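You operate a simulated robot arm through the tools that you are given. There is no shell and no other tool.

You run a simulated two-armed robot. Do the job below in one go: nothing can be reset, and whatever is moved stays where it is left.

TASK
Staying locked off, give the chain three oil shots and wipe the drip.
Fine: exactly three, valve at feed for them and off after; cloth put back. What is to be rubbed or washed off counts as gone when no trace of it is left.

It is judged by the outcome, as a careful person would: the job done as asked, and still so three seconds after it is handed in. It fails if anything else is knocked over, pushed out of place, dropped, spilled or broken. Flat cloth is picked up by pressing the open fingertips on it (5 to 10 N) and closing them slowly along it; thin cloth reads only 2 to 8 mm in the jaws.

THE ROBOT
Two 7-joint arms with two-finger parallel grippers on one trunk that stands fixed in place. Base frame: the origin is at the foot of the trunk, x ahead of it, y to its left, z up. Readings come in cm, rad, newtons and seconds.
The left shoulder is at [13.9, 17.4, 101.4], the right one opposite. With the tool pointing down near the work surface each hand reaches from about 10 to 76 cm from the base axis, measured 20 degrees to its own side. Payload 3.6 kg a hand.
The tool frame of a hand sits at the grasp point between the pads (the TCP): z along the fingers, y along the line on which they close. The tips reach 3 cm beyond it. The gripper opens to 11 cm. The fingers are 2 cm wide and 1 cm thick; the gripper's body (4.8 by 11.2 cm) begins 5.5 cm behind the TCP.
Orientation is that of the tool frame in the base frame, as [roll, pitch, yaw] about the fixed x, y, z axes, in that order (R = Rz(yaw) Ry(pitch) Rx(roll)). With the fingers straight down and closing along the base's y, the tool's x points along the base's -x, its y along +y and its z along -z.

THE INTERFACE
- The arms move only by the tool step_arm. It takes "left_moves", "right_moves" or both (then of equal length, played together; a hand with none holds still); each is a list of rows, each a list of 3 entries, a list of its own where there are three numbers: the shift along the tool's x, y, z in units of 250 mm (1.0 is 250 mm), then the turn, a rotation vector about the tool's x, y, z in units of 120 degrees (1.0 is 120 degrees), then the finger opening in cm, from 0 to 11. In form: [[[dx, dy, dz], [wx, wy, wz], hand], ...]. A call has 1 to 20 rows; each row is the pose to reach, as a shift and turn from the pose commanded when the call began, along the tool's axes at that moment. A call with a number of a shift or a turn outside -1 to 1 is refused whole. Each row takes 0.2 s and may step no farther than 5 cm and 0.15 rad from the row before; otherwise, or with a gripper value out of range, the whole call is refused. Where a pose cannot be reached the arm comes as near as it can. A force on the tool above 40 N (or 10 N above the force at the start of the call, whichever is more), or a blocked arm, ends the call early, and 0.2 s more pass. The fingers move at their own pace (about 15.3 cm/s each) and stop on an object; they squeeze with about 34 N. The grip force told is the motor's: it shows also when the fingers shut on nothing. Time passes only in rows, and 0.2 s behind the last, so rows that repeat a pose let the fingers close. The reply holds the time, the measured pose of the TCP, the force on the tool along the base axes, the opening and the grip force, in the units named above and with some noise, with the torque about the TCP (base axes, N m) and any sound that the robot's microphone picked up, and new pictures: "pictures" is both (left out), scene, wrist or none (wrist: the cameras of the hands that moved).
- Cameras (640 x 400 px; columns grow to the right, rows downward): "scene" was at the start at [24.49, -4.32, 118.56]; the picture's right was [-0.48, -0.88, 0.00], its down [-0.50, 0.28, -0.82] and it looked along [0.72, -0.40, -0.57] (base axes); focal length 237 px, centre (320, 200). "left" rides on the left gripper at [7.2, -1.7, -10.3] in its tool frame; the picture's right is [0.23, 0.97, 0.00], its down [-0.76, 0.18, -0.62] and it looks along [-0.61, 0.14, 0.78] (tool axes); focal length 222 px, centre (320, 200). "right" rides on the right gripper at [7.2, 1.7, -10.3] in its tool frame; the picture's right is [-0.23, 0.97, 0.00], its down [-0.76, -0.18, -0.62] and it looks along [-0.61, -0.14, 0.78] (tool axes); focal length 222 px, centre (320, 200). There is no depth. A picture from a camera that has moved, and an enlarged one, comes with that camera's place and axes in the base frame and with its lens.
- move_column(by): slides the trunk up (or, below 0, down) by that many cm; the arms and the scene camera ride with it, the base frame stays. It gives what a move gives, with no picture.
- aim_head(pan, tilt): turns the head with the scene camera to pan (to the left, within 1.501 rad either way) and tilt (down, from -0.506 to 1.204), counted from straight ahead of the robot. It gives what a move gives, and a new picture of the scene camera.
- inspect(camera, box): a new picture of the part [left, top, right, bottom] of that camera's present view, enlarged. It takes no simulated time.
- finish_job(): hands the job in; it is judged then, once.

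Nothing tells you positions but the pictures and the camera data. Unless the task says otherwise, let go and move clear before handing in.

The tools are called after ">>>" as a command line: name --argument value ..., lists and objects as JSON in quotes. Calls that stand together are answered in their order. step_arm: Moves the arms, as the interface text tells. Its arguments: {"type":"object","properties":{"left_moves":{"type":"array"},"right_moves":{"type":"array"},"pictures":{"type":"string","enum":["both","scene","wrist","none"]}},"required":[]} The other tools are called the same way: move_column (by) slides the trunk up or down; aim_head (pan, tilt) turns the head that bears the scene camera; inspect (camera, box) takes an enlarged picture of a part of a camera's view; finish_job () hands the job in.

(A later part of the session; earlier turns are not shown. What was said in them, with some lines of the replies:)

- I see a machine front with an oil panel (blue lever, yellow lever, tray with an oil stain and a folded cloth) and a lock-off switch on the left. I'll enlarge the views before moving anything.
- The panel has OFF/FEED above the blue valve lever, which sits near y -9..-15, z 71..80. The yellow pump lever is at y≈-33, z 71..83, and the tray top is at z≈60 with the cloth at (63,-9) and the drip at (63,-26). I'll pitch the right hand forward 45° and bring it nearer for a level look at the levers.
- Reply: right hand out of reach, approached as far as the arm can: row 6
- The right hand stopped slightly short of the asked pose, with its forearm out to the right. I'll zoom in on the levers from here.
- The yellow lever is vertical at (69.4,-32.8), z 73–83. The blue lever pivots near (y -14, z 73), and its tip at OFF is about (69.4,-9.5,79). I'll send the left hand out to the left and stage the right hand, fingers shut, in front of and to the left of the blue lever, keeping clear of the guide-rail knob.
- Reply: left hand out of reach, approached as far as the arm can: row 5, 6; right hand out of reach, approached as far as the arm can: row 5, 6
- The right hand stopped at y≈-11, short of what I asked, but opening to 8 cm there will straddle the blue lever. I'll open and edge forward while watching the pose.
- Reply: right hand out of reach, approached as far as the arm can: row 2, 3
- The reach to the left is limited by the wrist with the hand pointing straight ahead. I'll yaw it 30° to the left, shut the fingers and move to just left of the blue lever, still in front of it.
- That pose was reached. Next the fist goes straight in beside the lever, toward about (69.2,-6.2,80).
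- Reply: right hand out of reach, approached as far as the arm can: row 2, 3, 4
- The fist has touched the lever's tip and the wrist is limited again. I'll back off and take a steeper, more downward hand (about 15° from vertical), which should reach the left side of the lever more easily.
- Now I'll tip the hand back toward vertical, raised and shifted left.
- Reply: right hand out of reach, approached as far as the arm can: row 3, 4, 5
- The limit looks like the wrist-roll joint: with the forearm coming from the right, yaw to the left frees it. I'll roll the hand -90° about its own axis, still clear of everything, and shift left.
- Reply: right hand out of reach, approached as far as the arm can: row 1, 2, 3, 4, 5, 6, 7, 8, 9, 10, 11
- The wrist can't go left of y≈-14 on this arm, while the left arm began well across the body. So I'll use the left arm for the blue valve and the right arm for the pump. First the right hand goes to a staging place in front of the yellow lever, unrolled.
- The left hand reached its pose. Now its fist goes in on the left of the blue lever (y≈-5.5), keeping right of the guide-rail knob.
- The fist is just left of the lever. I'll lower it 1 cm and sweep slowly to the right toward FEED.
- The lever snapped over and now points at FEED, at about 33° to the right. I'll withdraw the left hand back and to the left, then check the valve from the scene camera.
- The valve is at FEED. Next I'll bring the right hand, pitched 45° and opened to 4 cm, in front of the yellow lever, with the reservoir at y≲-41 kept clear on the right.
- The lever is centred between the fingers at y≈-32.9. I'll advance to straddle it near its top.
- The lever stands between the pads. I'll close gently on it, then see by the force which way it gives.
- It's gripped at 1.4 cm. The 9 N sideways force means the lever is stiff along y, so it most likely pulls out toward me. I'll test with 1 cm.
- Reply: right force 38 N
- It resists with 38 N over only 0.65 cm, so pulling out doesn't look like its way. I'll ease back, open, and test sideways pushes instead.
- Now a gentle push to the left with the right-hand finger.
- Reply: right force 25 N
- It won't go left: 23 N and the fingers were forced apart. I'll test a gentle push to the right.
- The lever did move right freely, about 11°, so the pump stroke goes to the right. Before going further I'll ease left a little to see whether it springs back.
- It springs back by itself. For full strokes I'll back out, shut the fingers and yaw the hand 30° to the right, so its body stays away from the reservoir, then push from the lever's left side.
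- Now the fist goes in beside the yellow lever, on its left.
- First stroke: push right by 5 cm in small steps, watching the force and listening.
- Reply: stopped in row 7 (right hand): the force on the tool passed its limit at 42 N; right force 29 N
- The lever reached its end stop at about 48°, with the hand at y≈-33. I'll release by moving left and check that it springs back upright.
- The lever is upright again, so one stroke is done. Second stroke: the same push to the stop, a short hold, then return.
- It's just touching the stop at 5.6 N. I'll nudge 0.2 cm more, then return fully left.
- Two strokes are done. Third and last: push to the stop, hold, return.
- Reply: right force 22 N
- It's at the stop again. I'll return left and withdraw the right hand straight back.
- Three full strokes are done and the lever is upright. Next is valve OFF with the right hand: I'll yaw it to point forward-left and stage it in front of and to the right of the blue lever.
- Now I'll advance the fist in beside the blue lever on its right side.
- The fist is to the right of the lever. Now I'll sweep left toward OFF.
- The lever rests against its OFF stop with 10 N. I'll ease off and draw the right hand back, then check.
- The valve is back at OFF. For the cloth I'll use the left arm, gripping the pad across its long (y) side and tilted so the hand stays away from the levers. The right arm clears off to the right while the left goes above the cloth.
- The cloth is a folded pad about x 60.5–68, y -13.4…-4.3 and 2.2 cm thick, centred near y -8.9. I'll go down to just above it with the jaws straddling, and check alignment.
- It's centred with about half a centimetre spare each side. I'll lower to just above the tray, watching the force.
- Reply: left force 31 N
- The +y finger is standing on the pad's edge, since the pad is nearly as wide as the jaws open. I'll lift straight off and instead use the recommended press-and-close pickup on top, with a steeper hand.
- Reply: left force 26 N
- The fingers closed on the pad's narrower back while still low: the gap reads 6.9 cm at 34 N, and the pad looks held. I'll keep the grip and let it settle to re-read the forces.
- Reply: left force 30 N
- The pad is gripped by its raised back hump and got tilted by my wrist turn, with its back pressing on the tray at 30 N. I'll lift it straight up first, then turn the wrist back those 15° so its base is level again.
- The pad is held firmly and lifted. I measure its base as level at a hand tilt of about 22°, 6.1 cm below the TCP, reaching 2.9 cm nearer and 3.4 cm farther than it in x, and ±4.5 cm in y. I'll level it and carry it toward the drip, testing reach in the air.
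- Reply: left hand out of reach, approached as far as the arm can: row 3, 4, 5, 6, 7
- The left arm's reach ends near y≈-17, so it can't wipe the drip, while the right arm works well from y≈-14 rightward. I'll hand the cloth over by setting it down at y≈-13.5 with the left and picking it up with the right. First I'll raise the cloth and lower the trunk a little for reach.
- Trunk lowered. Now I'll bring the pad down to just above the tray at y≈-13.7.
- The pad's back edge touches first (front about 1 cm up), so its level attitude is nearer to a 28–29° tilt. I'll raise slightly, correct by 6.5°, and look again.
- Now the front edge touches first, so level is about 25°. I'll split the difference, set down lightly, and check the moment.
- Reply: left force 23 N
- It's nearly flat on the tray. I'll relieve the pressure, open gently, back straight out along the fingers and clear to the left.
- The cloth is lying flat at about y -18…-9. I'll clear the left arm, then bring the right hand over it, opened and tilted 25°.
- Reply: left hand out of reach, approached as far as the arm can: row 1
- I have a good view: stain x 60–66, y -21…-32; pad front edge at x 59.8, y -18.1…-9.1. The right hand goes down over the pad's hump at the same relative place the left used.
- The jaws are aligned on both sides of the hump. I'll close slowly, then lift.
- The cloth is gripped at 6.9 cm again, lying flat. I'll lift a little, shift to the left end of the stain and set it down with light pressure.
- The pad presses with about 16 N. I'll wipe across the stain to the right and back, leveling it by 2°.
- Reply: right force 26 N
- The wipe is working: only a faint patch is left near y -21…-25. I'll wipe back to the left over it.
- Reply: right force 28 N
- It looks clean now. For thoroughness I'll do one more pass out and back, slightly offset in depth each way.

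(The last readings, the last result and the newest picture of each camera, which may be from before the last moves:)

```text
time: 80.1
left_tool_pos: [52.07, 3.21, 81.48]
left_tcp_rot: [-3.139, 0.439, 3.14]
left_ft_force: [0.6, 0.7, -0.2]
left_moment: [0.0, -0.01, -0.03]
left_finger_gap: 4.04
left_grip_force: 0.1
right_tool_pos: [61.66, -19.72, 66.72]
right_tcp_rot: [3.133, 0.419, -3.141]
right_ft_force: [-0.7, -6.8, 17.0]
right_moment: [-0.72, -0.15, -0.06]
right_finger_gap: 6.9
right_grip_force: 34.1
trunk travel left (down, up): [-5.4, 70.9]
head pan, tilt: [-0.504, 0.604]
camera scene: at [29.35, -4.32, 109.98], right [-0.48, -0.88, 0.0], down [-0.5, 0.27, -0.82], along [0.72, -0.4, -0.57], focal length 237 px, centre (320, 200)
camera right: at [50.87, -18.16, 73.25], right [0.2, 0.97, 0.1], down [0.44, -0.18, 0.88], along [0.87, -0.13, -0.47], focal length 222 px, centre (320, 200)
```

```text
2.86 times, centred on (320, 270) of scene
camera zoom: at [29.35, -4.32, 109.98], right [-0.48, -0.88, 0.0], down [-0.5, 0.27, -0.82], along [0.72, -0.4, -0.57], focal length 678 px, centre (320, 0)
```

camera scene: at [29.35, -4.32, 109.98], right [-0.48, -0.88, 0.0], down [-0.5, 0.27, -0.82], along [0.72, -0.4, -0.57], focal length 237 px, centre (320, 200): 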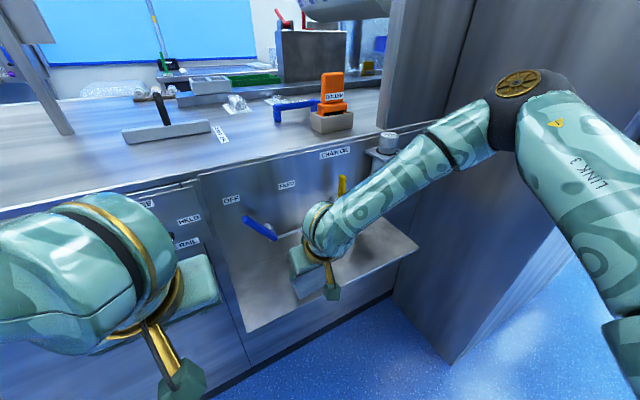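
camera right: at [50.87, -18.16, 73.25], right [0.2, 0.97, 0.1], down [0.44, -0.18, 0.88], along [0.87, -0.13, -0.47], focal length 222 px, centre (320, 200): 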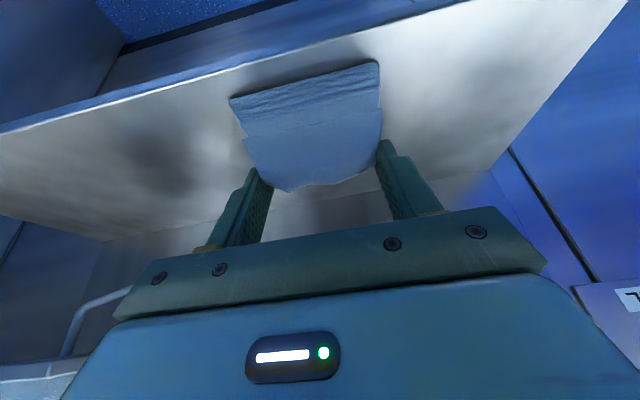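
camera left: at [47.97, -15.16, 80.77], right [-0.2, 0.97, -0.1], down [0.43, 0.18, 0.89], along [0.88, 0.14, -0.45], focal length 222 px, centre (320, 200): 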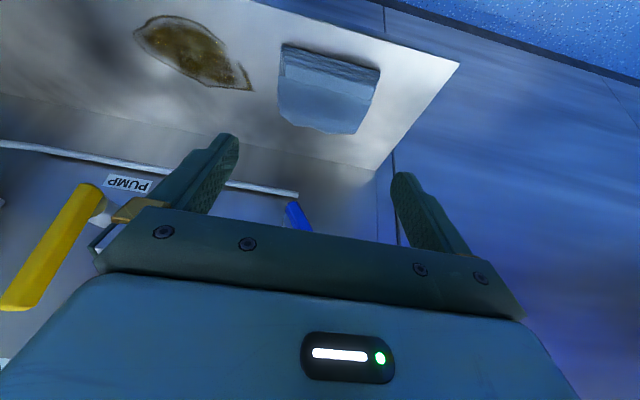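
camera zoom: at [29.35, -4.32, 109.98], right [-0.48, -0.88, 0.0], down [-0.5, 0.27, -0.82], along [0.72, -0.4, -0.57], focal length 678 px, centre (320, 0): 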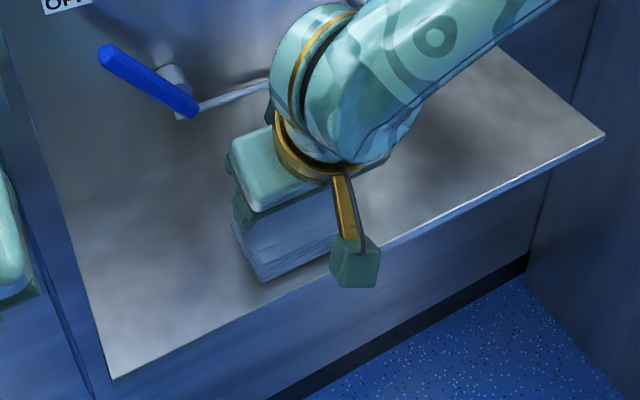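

The tray looks clean. I'll lift the cloth and see how far left the right arm can carry it toward its original place.

>>> step_arm --right_moves '[[[-0.025, 0, -0.055], [0, 0, 0], 4], [[-0.049, 0, -0.11], [0, 0, 0], 4], [[-0.06, 0.08, -0.105], [0, 0, 0], 4], [[-0.071, 0.16, -0.1], [0, 0, 0], 4], [[-0.082, 0.25, -0.095], [0, 0, 0], 4], [[-0.093, 0.34, -0.09], [0, 0, 0], 4], [[-0.104, 0.44, -0.086], [0, 0, 0], 4], [[-0.104, 0.44, -0.086], [0, 0, 0], 4]]' --pictures "both"

>>> inspect --camera "right" --box '[0, 0, 400, 240]'

>>> inspect --camera "scene" --box '[220, 200, 420, 340]'

```text
time: 81.9
left_tool_pos: [52.13, 3.33, 81.42]
left_tcp_rot: [3.141, 0.439, 3.139]
left_ft_force: [0.3, 0.6, 0.1]
left_moment: [-0.01, -0.01, -0.02]
left_finger_gap: 3.99
left_grip_force: 0.1
right_tool_pos: [62.8, -12.34, 69.74]
right_tcp_rot: [3.132, 0.419, 3.141]
right_ft_force: [-0.5, -0.9, -0.3]
right_moment: [-0.02, 0.0, -0.01]
right_finger_gap: 6.89
right_grip_force: 34.5
right hand out of reach, approached as far as the arm can: row 6, 7, 8
trunk travel left (down, up): [-5.4, 70.9]
head pan, tilt: [-0.504, 0.604]
camera scene: at [29.49, -4.31, 109.95], right [-0.48, -0.88, 0.0], down [-0.5, 0.27, -0.82], along [0.72, -0.4, -0.57], focal length 237 px, centre (320, 200)
camera right: at [52.03, -10.86, 76.28], right [0.2, 0.97, 0.1], down [0.44, -0.18, 0.88], along [0.87, -0.13, -0.47], focal length 222 px, centre (320, 200)
```

scene: 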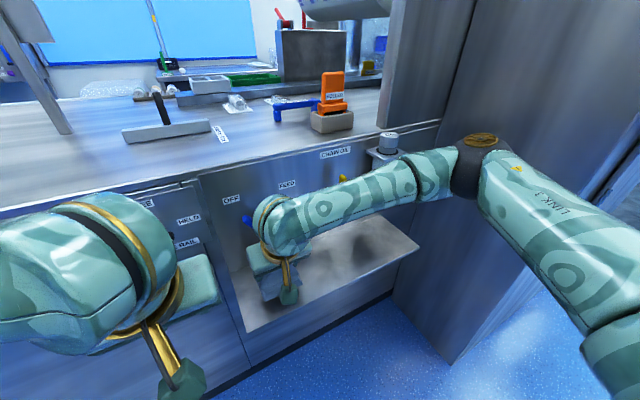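
right: 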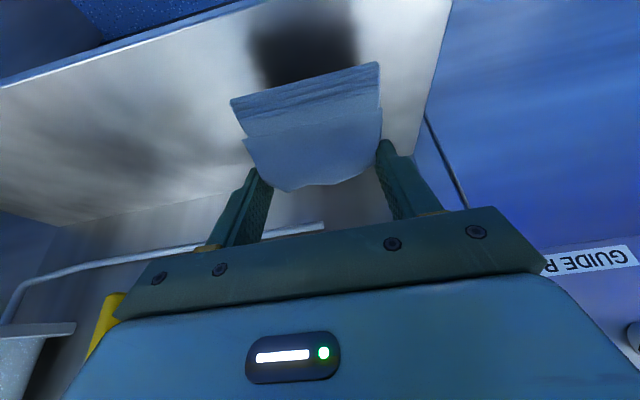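

```text
1.60 times, centred on (200, 120) of right
camera zoom: at [52.03, -10.86, 76.28], right [0.2, 0.97, 0.1], down [0.44, -0.18, 0.88], along [0.87, -0.13, -0.47], focal length 355 px, centre (512, 328)
```

zoom: 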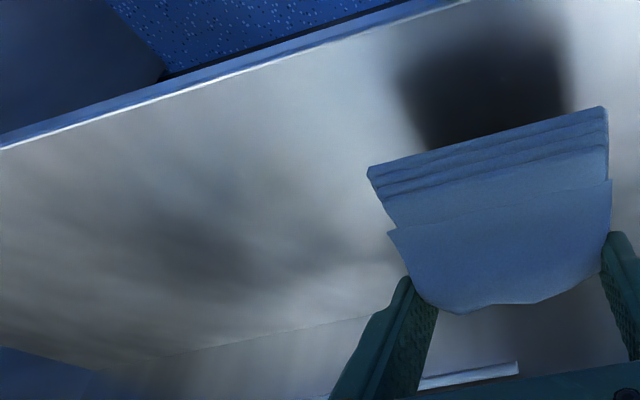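

```text
2.86 times, centred on (320, 270) of scene
camera zoom: at [29.49, -4.31, 109.95], right [-0.48, -0.88, 0.0], down [-0.5, 0.27, -0.82], along [0.72, -0.4, -0.57], focal length 678 px, centre (320, 0)
```

zoom: 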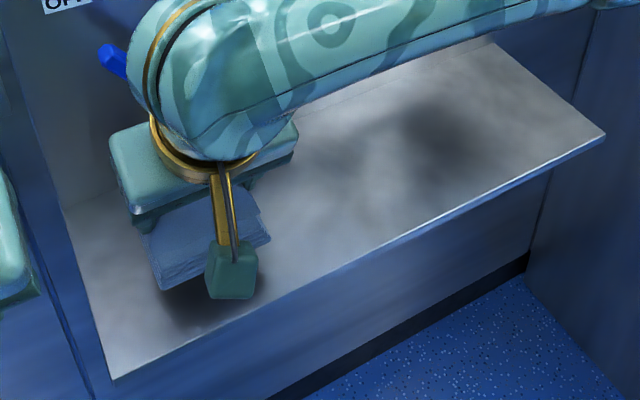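

The stain area is clean. The right arm stops at y≈-12.3, so I'll set the cloth down here and let the left arm carry it the last few centimetres home.

>>> step_arm --right_moves '[[[0.014, -0.008, 0.035], [0, 0, 0], 4], [[0.028, -0.008, 0.07], [0, 0, 0], 4], [[0.038, -0.008, 0.094], [0, 0, 0], 4], [[0.041, -0.008, 0.102], [0, 0, 0], 4], [[0.041, -0.008, 0.102], [0, 0, 0], 4]]' --pictures "wrist"

```text
time: 83.1
left_tool_pos: [52.25, 3.38, 81.44]
left_tcp_rot: [3.14, 0.439, 3.141]
left_ft_force: [0.0, 0.8, -0.3]
left_moment: [0.0, 0.02, 0.0]
left_finger_gap: 4.0
left_grip_force: 0.0
right_tool_pos: [62.99, -12.66, 67.23]
right_tcp_rot: [3.132, 0.418, -3.139]
right_ft_force: [-1.0, 0.0, 0.1]
right_moment: [-0.03, -0.02, 0.0]
right_finger_gap: 6.89
right_grip_force: 33.7
trunk travel left (down, up): [-5.4, 70.9]
head pan, tilt: [-0.504, 0.604]
camera right: at [52.2, -11.1, 73.69], right [0.2, 0.97, 0.1], down [0.44, -0.18, 0.88], along [0.87, -0.13, -0.47], focal length 222 px, centre (320, 200)
```

right: 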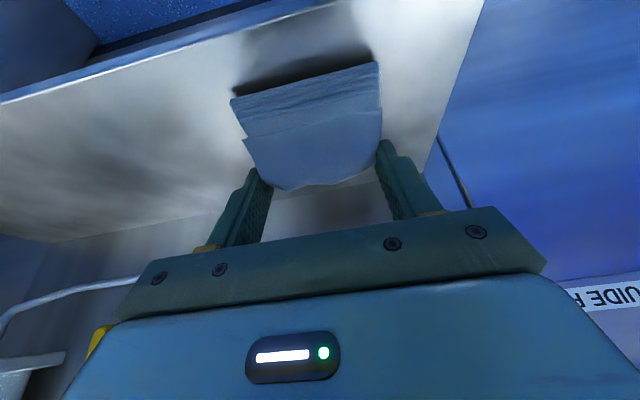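

It's about 0.2 cm above the tray. I'll lower that last bit, open gently, and back out along the fingers.

>>> step_arm --right_moves '[[[0.004, 0, 0.009], [0, 0, 0], 4], [[0.004, 0, 0.009], [0, 0, 0], 4], [[0.004, 0, 0.009], [0, 0, 0], 8], [[0.004, 0, 0.009], [0, 0, 0], 10], [[0.004, 0, 0.009], [0, 0, 0], 11], [[0.004, 0, -0.1], [0, 0, 0], 11], [[0.004, 0, -0.22], [0, 0, 0], 11], [[0.004, 0, -0.35], [0, 0, 0], 11]]' --pictures "both"

>>> inspect --camera "right" --box '[120, 0, 520, 240]'

```text
time: 84.9
left_tool_pos: [52.17, 3.29, 81.39]
left_tcp_rot: [-3.14, 0.438, 3.141]
left_ft_force: [-0.1, 0.2, -0.7]
left_moment: [0.0, -0.01, -0.05]
left_finger_gap: 4.01
left_grip_force: 0.1
right_tool_pos: [59.15, -12.59, 75.44]
right_tcp_rot: [3.132, 0.42, -3.141]
right_ft_force: [0.6, -0.4, -0.1]
right_moment: [0.02, -0.01, -0.05]
right_finger_gap: 11.0
right_grip_force: 0.0
trunk travel left (down, up): [-5.4, 70.9]
head pan, tilt: [-0.504, 0.604]
camera scene: at [29.44, -4.3, 109.97], right [-0.48, -0.88, 0.0], down [-0.5, 0.27, -0.82], along [0.72, -0.4, -0.57], focal length 237 px, centre (320, 200)
camera right: at [48.41, -11.01, 81.87], right [0.2, 0.97, 0.1], down [0.44, -0.18, 0.88], along [0.87, -0.13, -0.47], focal length 222 px, centre (320, 200)
```

scene: 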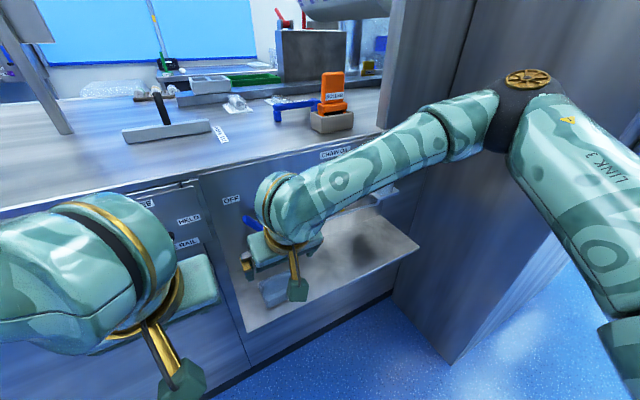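
right: 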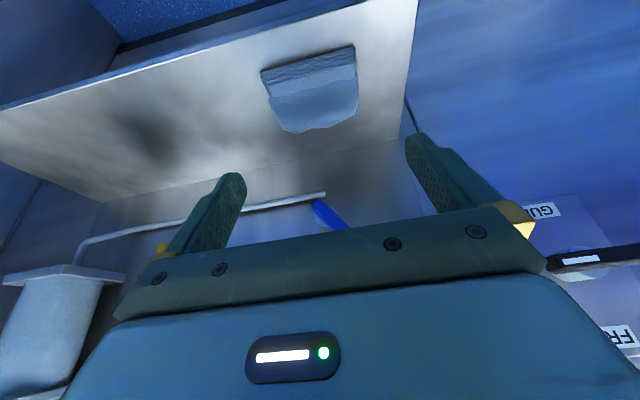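

```text
1.60 times, centred on (320, 120) of right
camera zoom: at [48.41, -11.01, 81.87], right [0.2, 0.97, 0.1], down [0.44, -0.18, 0.88], along [0.87, -0.13, -0.47], focal length 355 px, centre (320, 328)
```

zoom: 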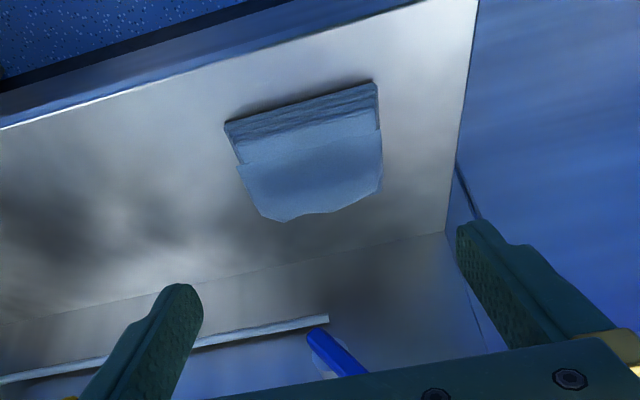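

The cloth is down flat. The right arm goes away to the right, then the left comes in over the cloth.

>>> step_arm --right_moves '[[[0.028, -0.137, -0.066], [0, 0, 0], 8], [[0.056, -0.274, -0.131], [0, 0, 0], 4], [[0.084, -0.411, -0.197], [0, 0, 0], 4], [[0.112, -0.549, -0.263], [0, 0, 0], 4], [[0.14, -0.686, -0.329], [0, 0, 0], 4], [[0.168, -0.823, -0.394], [0, 0, 0], 4], [[0.196, -0.96, -0.46], [0, 0, 0], 4]]' --pictures "none"

>>> step_arm --left_moves '[[[-0.035, -0.128, 0.073], [0, 0, 0], 6], [[-0.07, -0.256, 0.146], [0, 0, 0], 11], [[-0.105, -0.384, 0.219], [0, 0, 0], 11], [[-0.14, -0.512, 0.292], [0, 0, 0], 11], [[-0.174, -0.64, 0.364], [0, 0, 0], 11], [[-0.174, -0.64, 0.364], [0, 0, 0], 11]]' --pictures "both"

>>> inspect --camera "left" --box '[120, 0, 520, 240]'

>>> inspect --camera "left" --box '[0, 0, 320, 200]'

>>> inspect --camera "scene" --box '[220, 180, 440, 330]'

```text
time: 86.5
left_tool_pos: [52.21, 3.31, 81.4]
left_tcp_rot: [3.14, 0.44, 3.139]
left_ft_force: [-0.2, 0.5, 0.3]
left_moment: [0.0, 0.02, 0.01]
left_finger_gap: 3.98
left_grip_force: 0.0
right_tool_pos: [50.26, -36.96, 83.56]
right_tcp_rot: [3.13, 0.418, -3.141]
right_ft_force: [-0.1, 0.6, 0.0]
right_moment: [0.02, 0.04, 0.02]
right_finger_gap: 4.0
right_grip_force: 0.1
trunk travel left (down, up): [-5.4, 70.9]
head pan, tilt: [-0.504, 0.604]
```

```text
time: 87.9
left_tool_pos: [59.81, -12.58, 75.16]
left_tcp_rot: [3.141, 0.437, 3.138]
left_ft_force: [0.1, 0.3, 0.4]
left_moment: [-0.05, 0.01, -0.02]
left_finger_gap: 11.0
left_grip_force: 0.1
right_tool_pos: [50.22, -36.87, 83.44]
right_tcp_rot: [3.133, 0.418, -3.139]
right_ft_force: [-0.4, 0.6, 0.3]
right_moment: [0.0, -0.02, 0.02]
right_finger_gap: 3.99
right_grip_force: 0.2
trunk travel left (down, up): [-5.4, 70.9]
head pan, tilt: [-0.504, 0.604]
camera scene: at [29.47, -4.32, 109.96], right [-0.48, -0.88, 0.0], down [-0.5, 0.28, -0.82], along [0.72, -0.4, -0.57], focal length 237 px, centre (320, 200)
camera left: at [48.89, -14.16, 81.46], right [-0.2, 0.97, -0.1], down [0.43, 0.18, 0.89], along [0.88, 0.14, -0.45], focal length 222 px, centre (320, 200)
```

scene: 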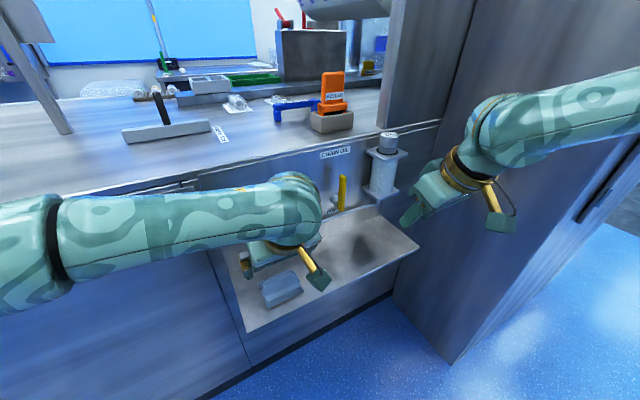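
left: 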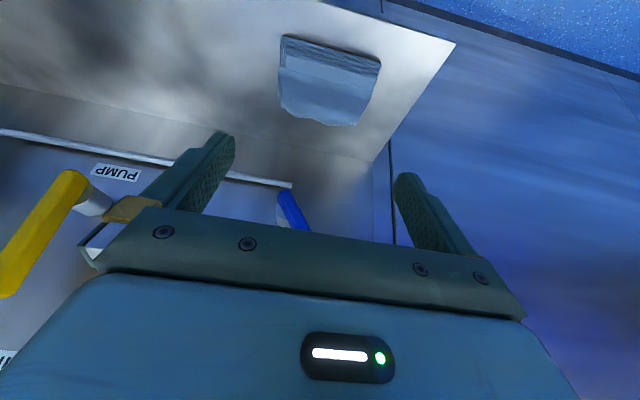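

```text
1.60 times, centred on (320, 120) of left
camera zoom: at [48.89, -14.16, 81.46], right [-0.2, 0.97, -0.1], down [0.43, 0.18, 0.89], along [0.88, 0.14, -0.45], focal length 355 px, centre (320, 328)
```

zoom: 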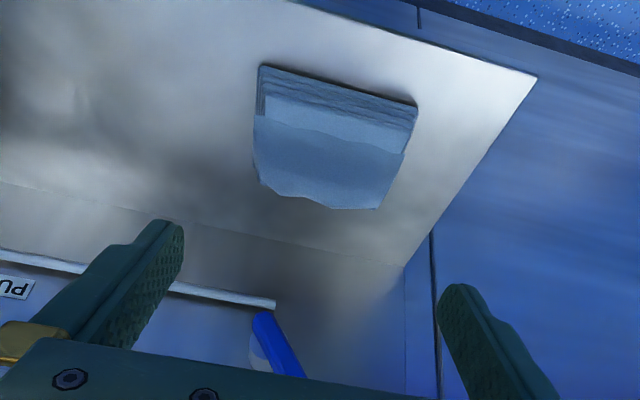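

```text
2.00 times, centred on (160, 100) of left
camera zoom: at [48.89, -14.16, 81.46], right [-0.2, 0.97, -0.1], down [0.43, 0.18, 0.89], along [0.88, 0.14, -0.45], focal length 444 px, centre (640, 400)
```

zoom: 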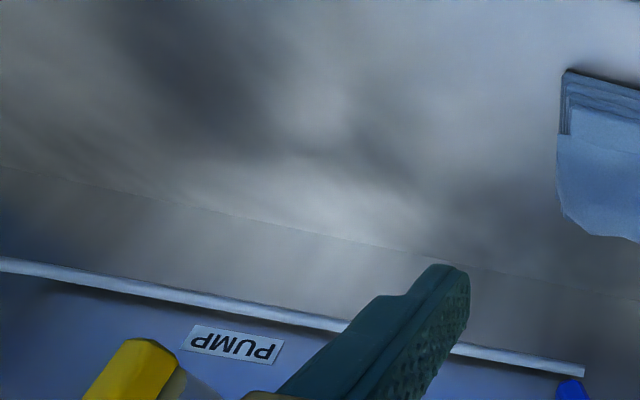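

```text
2.67 times, centred on (330, 255) of scene
camera zoom: at [29.47, -4.32, 109.96], right [-0.48, -0.88, 0.0], down [-0.5, 0.28, -0.82], along [0.72, -0.4, -0.57], focal length 633 px, centre (293, 53)
```

zoom: 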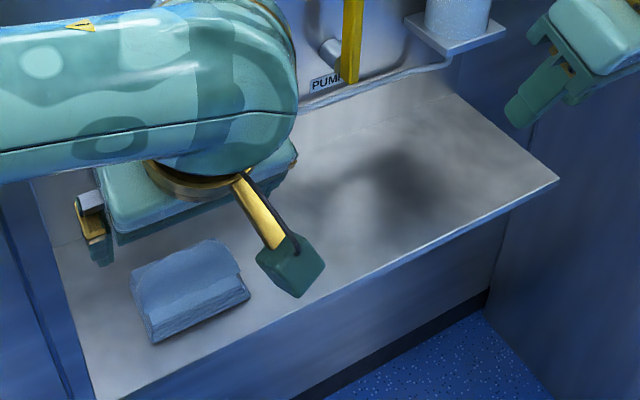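

The cloth is ready to be taken, but I noticed a possible faint mark around (65,-28). I'll look closer before going on.

>>> inspect --camera "left" --box '[120, 20, 240, 100]'

>>> inspect --camera "scene" --box '[310, 210, 400, 270]'

>>> inspect --camera "right" --box '[160, 0, 640, 200]'

```text
5.00 times, centred on (180, 60) of left
camera zoom: at [48.89, -14.16, 81.46], right [-0.2, 0.97, -0.1], down [0.43, 0.18, 0.89], along [0.88, 0.14, -0.45], focal length 1111 px, centre (1020, 900)
```

zoom: 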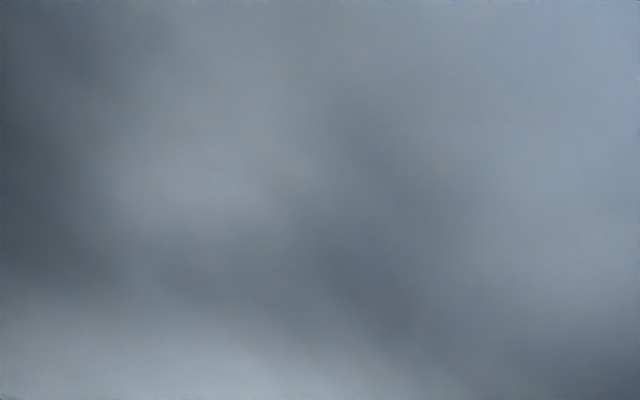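

```text
6.67 times, centred on (355, 240) of scene
camera zoom: at [29.47, -4.32, 109.96], right [-0.48, -0.88, 0.0], down [-0.5, 0.28, -0.82], along [0.72, -0.4, -0.57], focal length 1583 px, centre (87, -67)
```

zoom: 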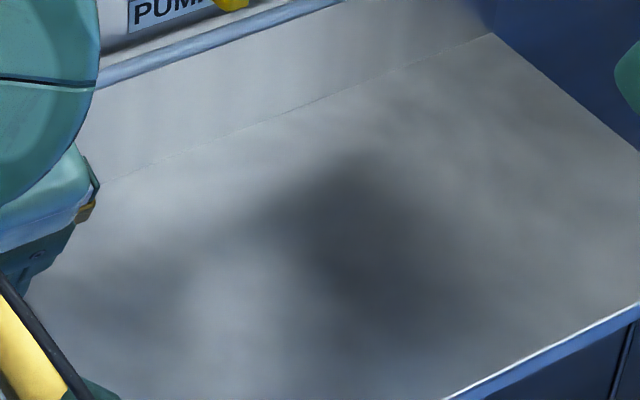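

```text
1.33 times, centred on (400, 100) of right
camera zoom: at [39.44, -35.24, 90.05], right [0.2, 0.97, 0.1], down [0.44, -0.18, 0.88], along [0.87, -0.13, -0.47], focal length 296 px, centre (213, 333)
```

zoom: 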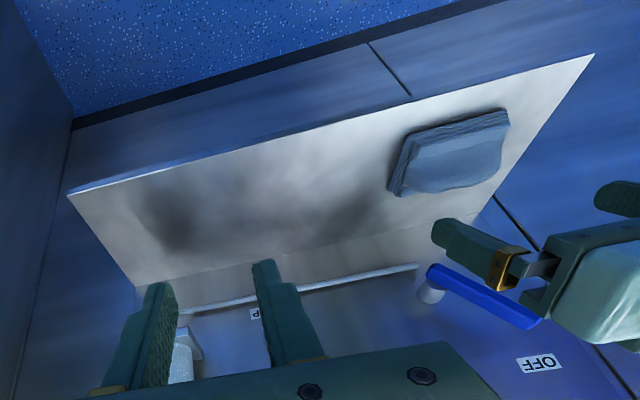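

Only soft reflections; the tray is clean. Now the left hand goes down on the cloth, whose front edge is at x≈60.4 and centre at y≈-12.7, and grips it as before.

>>> step_arm --left_moves '[[[0.008, -0.004, 0.117], [0, 0, 0], 11], [[0.016, -0.004, 0.234], [0, 0, 0], 11], [[0.023, -0.004, 0.351], [0, 0, 0], 11], [[0.023, -0.004, 0.351], [0, 0, 0], 11], [[0.023, -0.004, 0.351], [0, 0, 0], 9.5], [[0.023, -0.004, 0.351], [0, 0, 0], 8.5], [[0.023, -0.004, 0.351], [0, 0, 0], 7.5], [[0.023, -0.004, 0.351], [0, 0, 0], 6.5], [[0.023, -0.004, 0.351], [0, 0, 0], 5], [[0.023, -0.004, 0.351], [0, 0, 0], 4], [[0.023, -0.004, 0.351], [0, 0, 0], 4]]' --pictures "both"

```text
time: 90.3
left_tool_pos: [63.07, -12.66, 66.86]
left_tcp_rot: [-3.141, 0.439, 3.139]
left_ft_force: [0.8, -0.4, 1.2]
left_moment: [0.01, 0.01, -0.01]
left_finger_gap: 6.88
left_grip_force: 34.1
right_tool_pos: [50.18, -36.99, 83.55]
right_tcp_rot: [3.134, 0.419, -3.14]
right_ft_force: [0.3, -0.7, -0.1]
right_moment: [-0.05, 0.01, 0.0]
right_finger_gap: 4.01
right_grip_force: 0.1
trunk travel left (down, up): [-5.4, 70.9]
head pan, tilt: [-0.504, 0.604]
camera scene: at [29.48, -4.34, 109.95], right [-0.48, -0.88, 0.0], down [-0.5, 0.28, -0.82], along [0.72, -0.4, -0.57], focal length 237 px, centre (320, 200)
camera left: at [52.14, -14.4, 73.14], right [-0.2, 0.97, -0.1], down [0.43, 0.18, 0.89], along [0.88, 0.14, -0.45], focal length 222 px, centre (320, 200)
```

scene: 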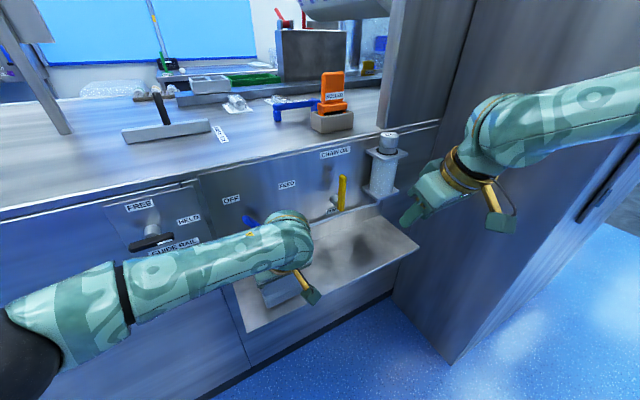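
left: 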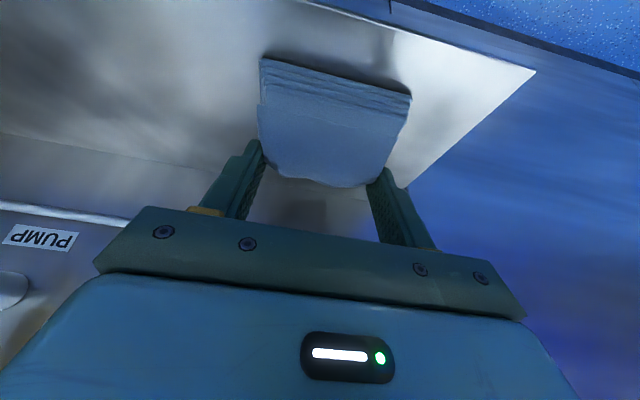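

Gripped. I'll lift 1.5 cm, carry it 3.75 cm left to its original place, and lower it.

>>> step_arm --left_moves '[[[-0.0125, 0, -0.027], [0, 0, 0], 4], [[-0.025, 0, -0.054], [0, 0, 0], 4], [[-0.025, 0.05, -0.054], [0, 0, 0], 4], [[-0.025, 0.1, -0.054], [0, 0, 0], 4], [[-0.025, 0.15, -0.054], [0, 0, 0], 4], [[-0.015, 0.15, -0.032], [0, 0, 0], 4], [[-0.006, 0.15, -0.012], [0, 0, 0], 4], [[-0.0015, 0.15, -0.003], [0, 0, 0], 4], [[-0.0015, 0.15, -0.003], [0, 0, 0], 4]]' --pictures "both"

```text
time: 92.3
left_tool_pos: [63.17, -8.93, 66.8]
left_tcp_rot: [-3.142, 0.438, 3.139]
left_ft_force: [0.0, 0.1, -0.7]
left_moment: [-0.03, -0.02, 0.0]
left_finger_gap: 6.89
left_grip_force: 33.9
right_tool_pos: [50.14, -36.85, 83.6]
right_tcp_rot: [3.133, 0.419, -3.14]
right_ft_force: [0.0, -0.2, 0.0]
right_moment: [-0.01, 0.04, 0.02]
right_finger_gap: 4.01
right_grip_force: 0.0
trunk travel left (down, up): [-5.4, 70.9]
head pan, tilt: [-0.504, 0.604]
camera scene: at [29.49, -4.33, 109.95], right [-0.48, -0.88, 0.0], down [-0.5, 0.28, -0.82], along [0.72, -0.4, -0.57], focal length 237 px, centre (320, 200)
camera left: at [52.15, -10.6, 73.18], right [-0.2, 0.97, -0.1], down [0.43, 0.18, 0.89], along [0.88, 0.14, -0.45], focal length 222 px, centre (320, 200)
```

scene: 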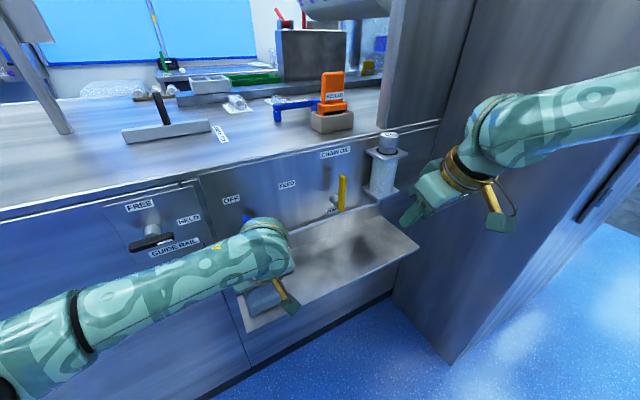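
left: 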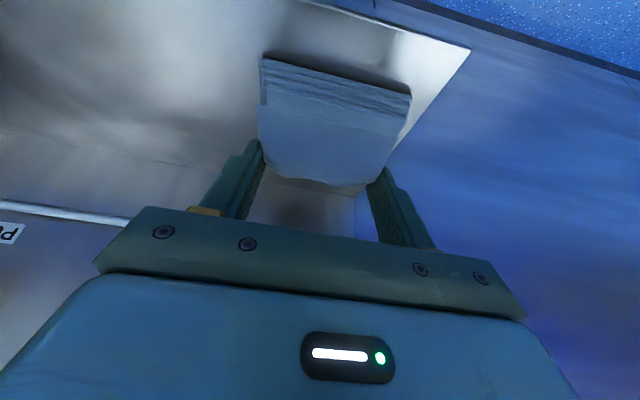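

It's right at tray level and back in place. I'll release gently and back out along the fingers.

>>> step_arm --left_moves '[[[0.002, 0, 0.004], [0, 0, 0], 4], [[0.002, 0, 0.004], [0, 0, 0], 8], [[0.002, 0, 0.004], [0, 0, 0], 10], [[0.002, 0, 0.004], [0, 0, 0], 10.8], [[0.002, 0, -0.1], [0, 0, 0], 10.8], [[0.002, 0, -0.22], [0, 0, 0], 10.8], [[0.002, 0, -0.36], [0, 0, 0], 10.8]]' --pictures "both"

>>> inspect --camera "left" --box '[120, 0, 520, 240]'

```text
time: 93.9
left_tool_pos: [59.19, -8.97, 75.26]
left_tcp_rot: [-3.141, 0.438, 3.139]
left_ft_force: [0.8, -0.1, 0.1]
left_moment: [-0.04, -0.01, 0.01]
left_finger_gap: 10.81
left_grip_force: 0.0
right_tool_pos: [50.17, -36.86, 83.67]
right_tcp_rot: [3.133, 0.418, -3.141]
right_ft_force: [-0.1, 0.1, -0.3]
right_moment: [-0.02, 0.02, -0.02]
right_finger_gap: 4.02
right_grip_force: 0.1
trunk travel left (down, up): [-5.4, 70.9]
head pan, tilt: [-0.504, 0.604]
camera scene: at [29.44, -4.33, 109.97], right [-0.48, -0.88, 0.0], down [-0.5, 0.28, -0.82], along [0.72, -0.4, -0.57], focal length 237 px, centre (320, 200)
camera left: at [48.28, -10.56, 81.5], right [-0.2, 0.97, -0.1], down [0.43, 0.18, 0.89], along [0.88, 0.14, -0.45], focal length 222 px, centre (320, 200)
```

scene: 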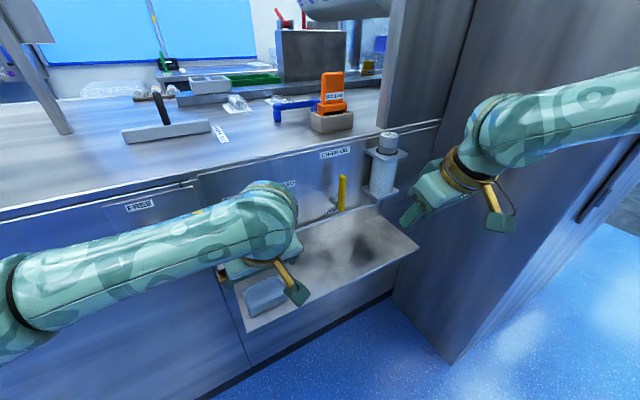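
left: 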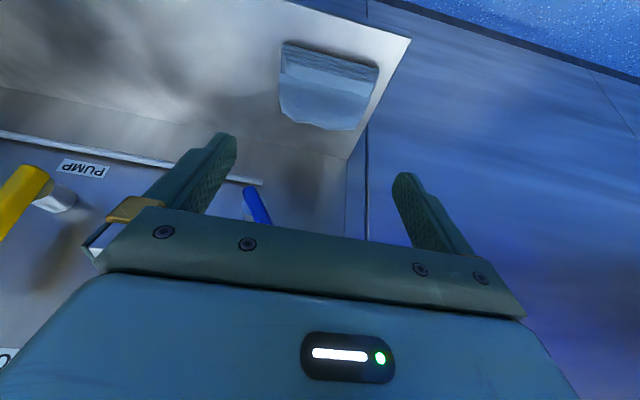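

```text
1.60 times, centred on (320, 120) of left
camera zoom: at [48.28, -10.56, 81.5], right [-0.2, 0.97, -0.1], down [0.43, 0.18, 0.89], along [0.88, 0.14, -0.45], focal length 355 px, centre (320, 328)
```

zoom: 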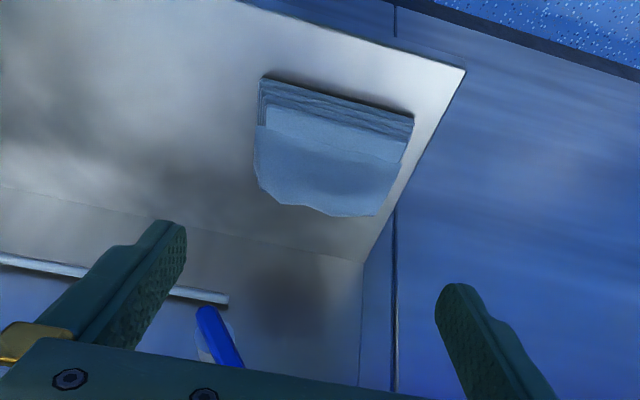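

The cloth's corners now measure (60.5,-13.5) and (60.3,-4.4), the same as at the start. I'll clear the left arm and do a final check of levers, cloth and tray.

>>> step_arm --left_moves '[[[0.038, 0.0, -0.1], [0, 0, 0], 10.8], [[0.076, 0.14, -0.19], [0, 0, 0], 8], [[0.114, 0.28, -0.28], [0, 0, 0], 8], [[0.152, 0.42, -0.36], [0, 0, 0], 8], [[0.19, 0.56, -0.44], [0, 0, 0], 8]]' --pictures "none"

>>> move_column --by 8

>>> aim_head --pan -0.45 --tilt 0.65

>>> inspect --camera "scene" --box '[220, 130, 400, 250]'

>>> inspect --camera "scene" --box '[210, 200, 400, 320]'

>>> inspect --camera "left" --box '[0, 0, 400, 240]'

```text
time: 95.1
left_tool_pos: [50.23, 4.94, 83.06]
left_tcp_rot: [3.141, 0.437, 3.14]
left_ft_force: [0.3, -0.2, -0.8]
left_moment: [0.02, 0.02, 0.01]
left_finger_gap: 8.01
left_grip_force: 0.1
right_tool_pos: [50.09, -36.95, 83.66]
right_tcp_rot: [3.133, 0.419, -3.14]
right_ft_force: [-0.2, 0.3, -0.6]
right_moment: [0.0, -0.01, 0.01]
right_finger_gap: 4.01
right_grip_force: 0.0
trunk travel left (down, up): [-5.4, 70.9]
head pan, tilt: [-0.504, 0.604]
```

```text
time: 96.3
left_tool_pos: [50.26, 5.1, 90.84]
left_tcp_rot: [3.141, 0.438, 3.14]
left_ft_force: [0.3, -0.2, -0.9]
left_moment: [0.04, -0.01, 0.03]
left_finger_gap: 7.99
left_grip_force: 0.1
right_tool_pos: [50.34, -36.88, 91.52]
right_tcp_rot: [3.132, 0.418, -3.14]
right_ft_force: [0.4, -0.4, 0.0]
right_moment: [-0.01, 0.04, 0.01]
right_finger_gap: 3.98
right_grip_force: 0.0
trunk travel left (down, up): [-13.4, 62.9]
head pan, tilt: [-0.504, 0.604]
```

```text
time: 97.0
left_tool_pos: [50.36, 5.09, 91.06]
left_tcp_rot: [3.141, 0.439, 3.138]
left_ft_force: [-0.3, -0.5, -0.3]
left_moment: [0.0, 0.03, 0.01]
left_finger_gap: 8.01
left_grip_force: 0.0
right_tool_pos: [50.25, -36.88, 91.48]
right_tcp_rot: [3.132, 0.418, -3.139]
right_ft_force: [-0.1, 0.0, -0.3]
right_moment: [-0.02, -0.04, 0.01]
right_finger_gap: 4.02
right_grip_force: 0.1
trunk travel left (down, up): [-13.4, 62.9]
head pan, tilt: [-0.45, 0.649]
camera scene: at [24.57, -3.84, 118.17], right [-0.44, -0.9, 0.0], down [-0.54, 0.26, -0.8], along [0.72, -0.35, -0.6], focal length 237 px, centre (320, 200)
```

scene: 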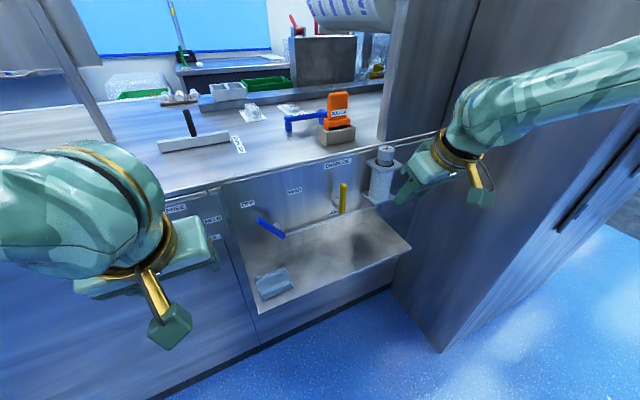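

```text
3.33 times, centred on (310, 190) of scene
camera zoom: at [24.57, -3.84, 118.17], right [-0.44, -0.9, 0.0], down [-0.54, 0.26, -0.8], along [0.72, -0.35, -0.6], focal length 791 px, centre (353, 233)
```

zoom: 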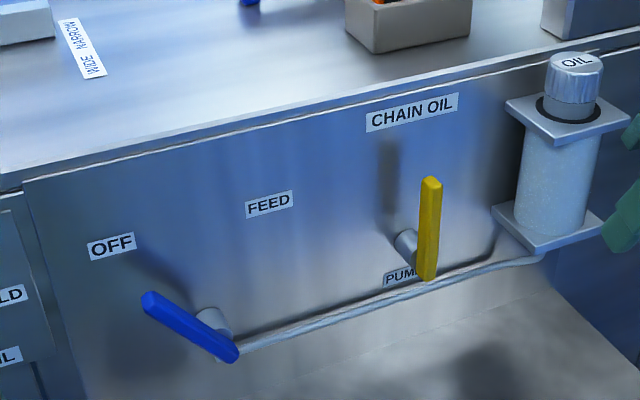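

```text
3.33 times, centred on (305, 260) of scene
camera zoom: at [24.57, -3.84, 118.17], right [-0.44, -0.9, 0.0], down [-0.54, 0.26, -0.8], along [0.72, -0.35, -0.6], focal length 791 px, centre (370, 0)
```

zoom: 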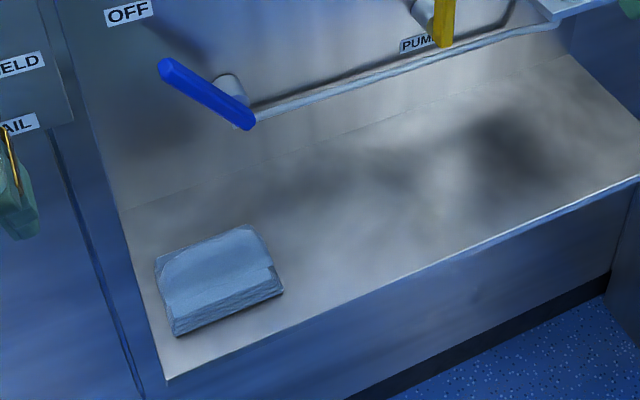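

```text
1.60 times, centred on (200, 120) of left
camera zoom: at [39.37, 3.41, 97.27], right [-0.2, 0.97, -0.1], down [0.43, 0.18, 0.89], along [0.88, 0.14, -0.45], focal length 355 px, centre (512, 328)
```

zoom: 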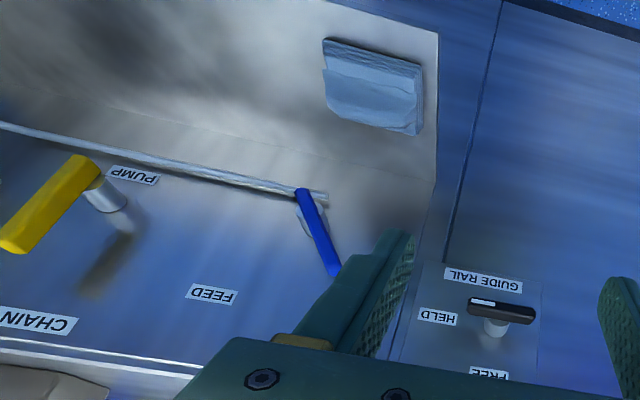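

Everything looks right, but I see a hint of tan near (63,-29), in the old stain area. I'll look closely at it.

>>> inspect --camera "scene" --box '[310, 235, 370, 275]'

>>> inspect --camera "right" --box '[200, 0, 480, 160]'

>>> inspect --camera "left" --box '[0, 0, 160, 80]'

```text
10.00 times, centred on (340, 255) of scene
camera zoom: at [24.57, -3.84, 118.17], right [-0.44, -0.9, 0.0], down [-0.54, 0.26, -0.8], along [0.72, -0.35, -0.6], focal length 2374 px, centre (120, -350)
```

zoom: 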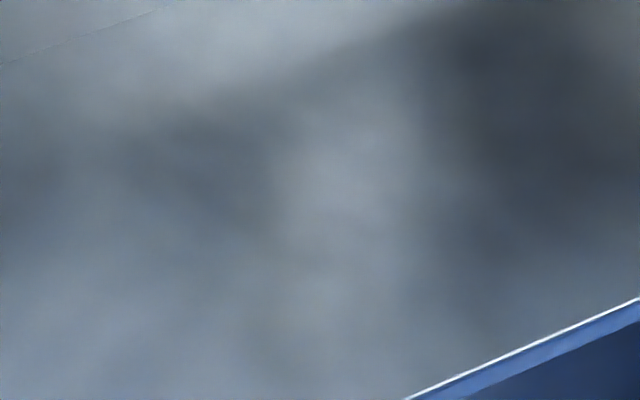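

```text
2.29 times, centred on (340, 80) of right
camera zoom: at [39.49, -35.28, 98.01], right [0.2, 0.97, 0.1], down [0.44, -0.18, 0.88], along [0.87, -0.13, -0.47], focal length 508 px, centre (274, 474)
```

zoom: 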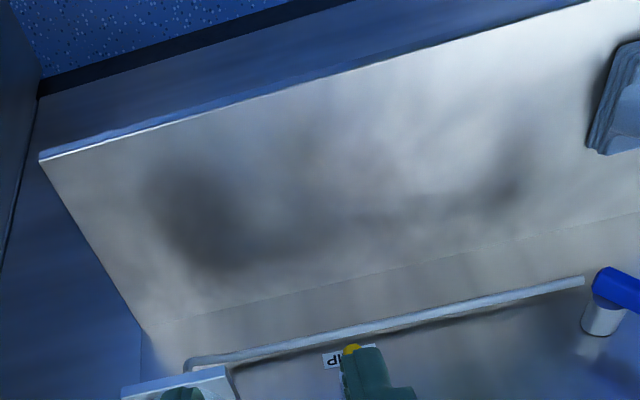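

```text
4.00 times, centred on (80, 40) of left
camera zoom: at [39.37, 3.41, 97.27], right [-0.2, 0.97, -0.1], down [0.43, 0.18, 0.89], along [0.88, 0.14, -0.45], focal length 888 px, centre (1280, 840)
```

zoom: 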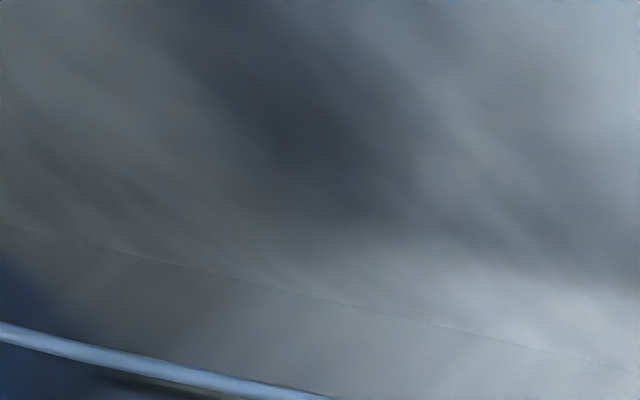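

No crisp outline shows, only reflections. To be sure no trace is left, I'll bring the right camera closer over that spot.

>>> step_arm --right_moves '[[[0.03, 0.09, 0.1], [0, 0, 0], 4], [[0.06, 0.18, 0.2], [0, 0, 0], 4], [[0.09, 0.27, 0.3], [0, 0, 0], 4], [[0.13, 0.36, 0.41], [0, 0, 0], 4], [[0.13, 0.36, 0.41], [0, 0.05, 0], 4], [[0.13, 0.36, 0.41], [0, 0.1, 0], 4]]' --pictures "wrist"

>>> inspect --camera "right" --box '[120, 0, 440, 180]'

>>> inspect --camera "right" --box '[200, 60, 400, 180]'

```text
time: 98.3
left_tool_pos: [50.29, 5.05, 91.02]
left_tcp_rot: [-3.141, 0.438, 3.14]
left_ft_force: [1.0, 0.4, -0.1]
left_moment: [-0.04, -0.01, -0.01]
left_finger_gap: 8.01
left_grip_force: 0.1
right_tool_pos: [51.54, -27.68, 80.92]
right_tcp_rot: [3.133, 0.208, -3.139]
right_ft_force: [0.0, 0.4, 0.1]
right_moment: [0.0, 0.0, -0.01]
right_finger_gap: 3.98
right_grip_force: 0.2
trunk travel left (down, up): [-13.4, 62.9]
head pan, tilt: [-0.45, 0.649]
camera right: at [42.28, -26.13, 89.44], right [0.22, 0.97, 0.05], down [0.62, -0.18, 0.77], along [0.76, -0.13, -0.64], focal length 222 px, centre (320, 200)
```

right: 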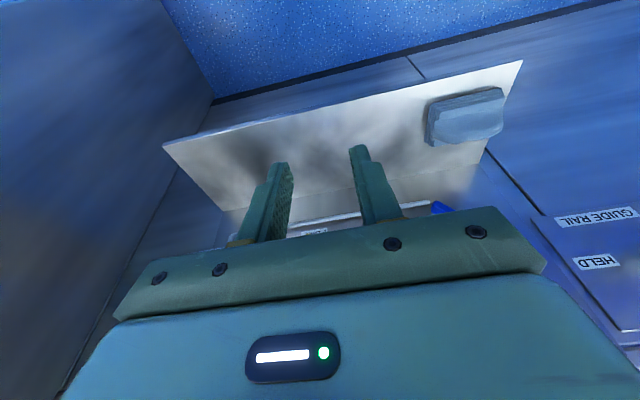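

```text
2.00 times, centred on (280, 90) of right
camera zoom: at [42.28, -26.13, 89.44], right [0.22, 0.97, 0.05], down [0.62, -0.18, 0.77], along [0.76, -0.13, -0.64], focal length 444 px, centre (400, 420)
```

zoom: 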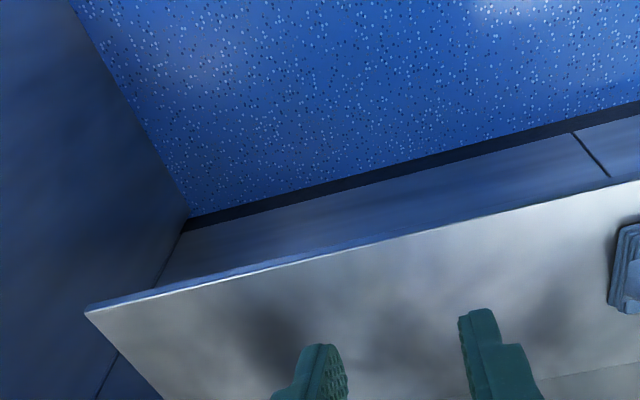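

```text
3.20 times, centred on (300, 120) of right
camera zoom: at [42.28, -26.13, 89.44], right [0.22, 0.97, 0.05], down [0.62, -0.18, 0.77], along [0.76, -0.13, -0.64], focal length 711 px, centre (384, 456)
```

zoom: 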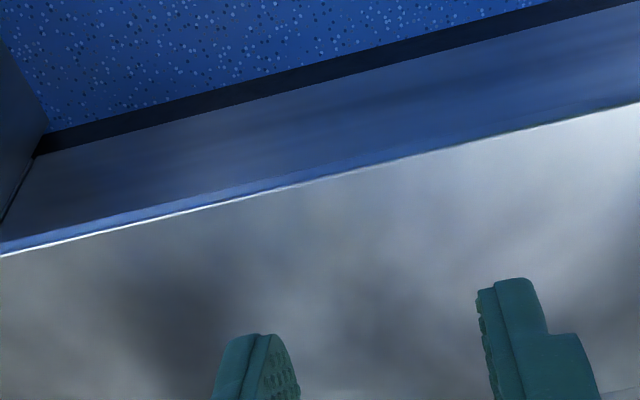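

The tray is clean with no trace of oil. The valve is at OFF, the pump lever is upright after exactly three strokes, the guide-rail knob is untouched, and the cloth is back in its place. Both hands are clear, so I'm handing in.

>>> finish_job

```text
The job is handed in.
```

I gave the chain its three oil shots, wiped the drip and put the cloth back. I've handed the job in, but I don't have the verdict.

- **Oil shots:** I pushed the pump lever to its stop exactly three times, with the valve at FEED. It sprang back upright each time. Before the first stroke, while working out which way the lever moves, I nudged it about 11° and let it return. That was well short of the stop (about 48°), so I did not count it as a shot.
- **Valve:** it is back at OFF, resting where it was at the start.
- **Drip:** two passes out and back cleared it. Close-up pictures afterwards showed only soft reflections on the tray, with no outline of the stain.
- **Cloth:** it is back on the tray with its front corners within about 1 mm of where I first measured them. I set it down on the tray partway and swapped hands, because neither arm could both reach the drip and put the cloth back. I lifted it once with one finger standing on its edge, and it kept its shape.
- **Lock-off:** I didn't touch any lock-off, and the guide-rail knob is where it was.

Both hands are empty and clear of everything.
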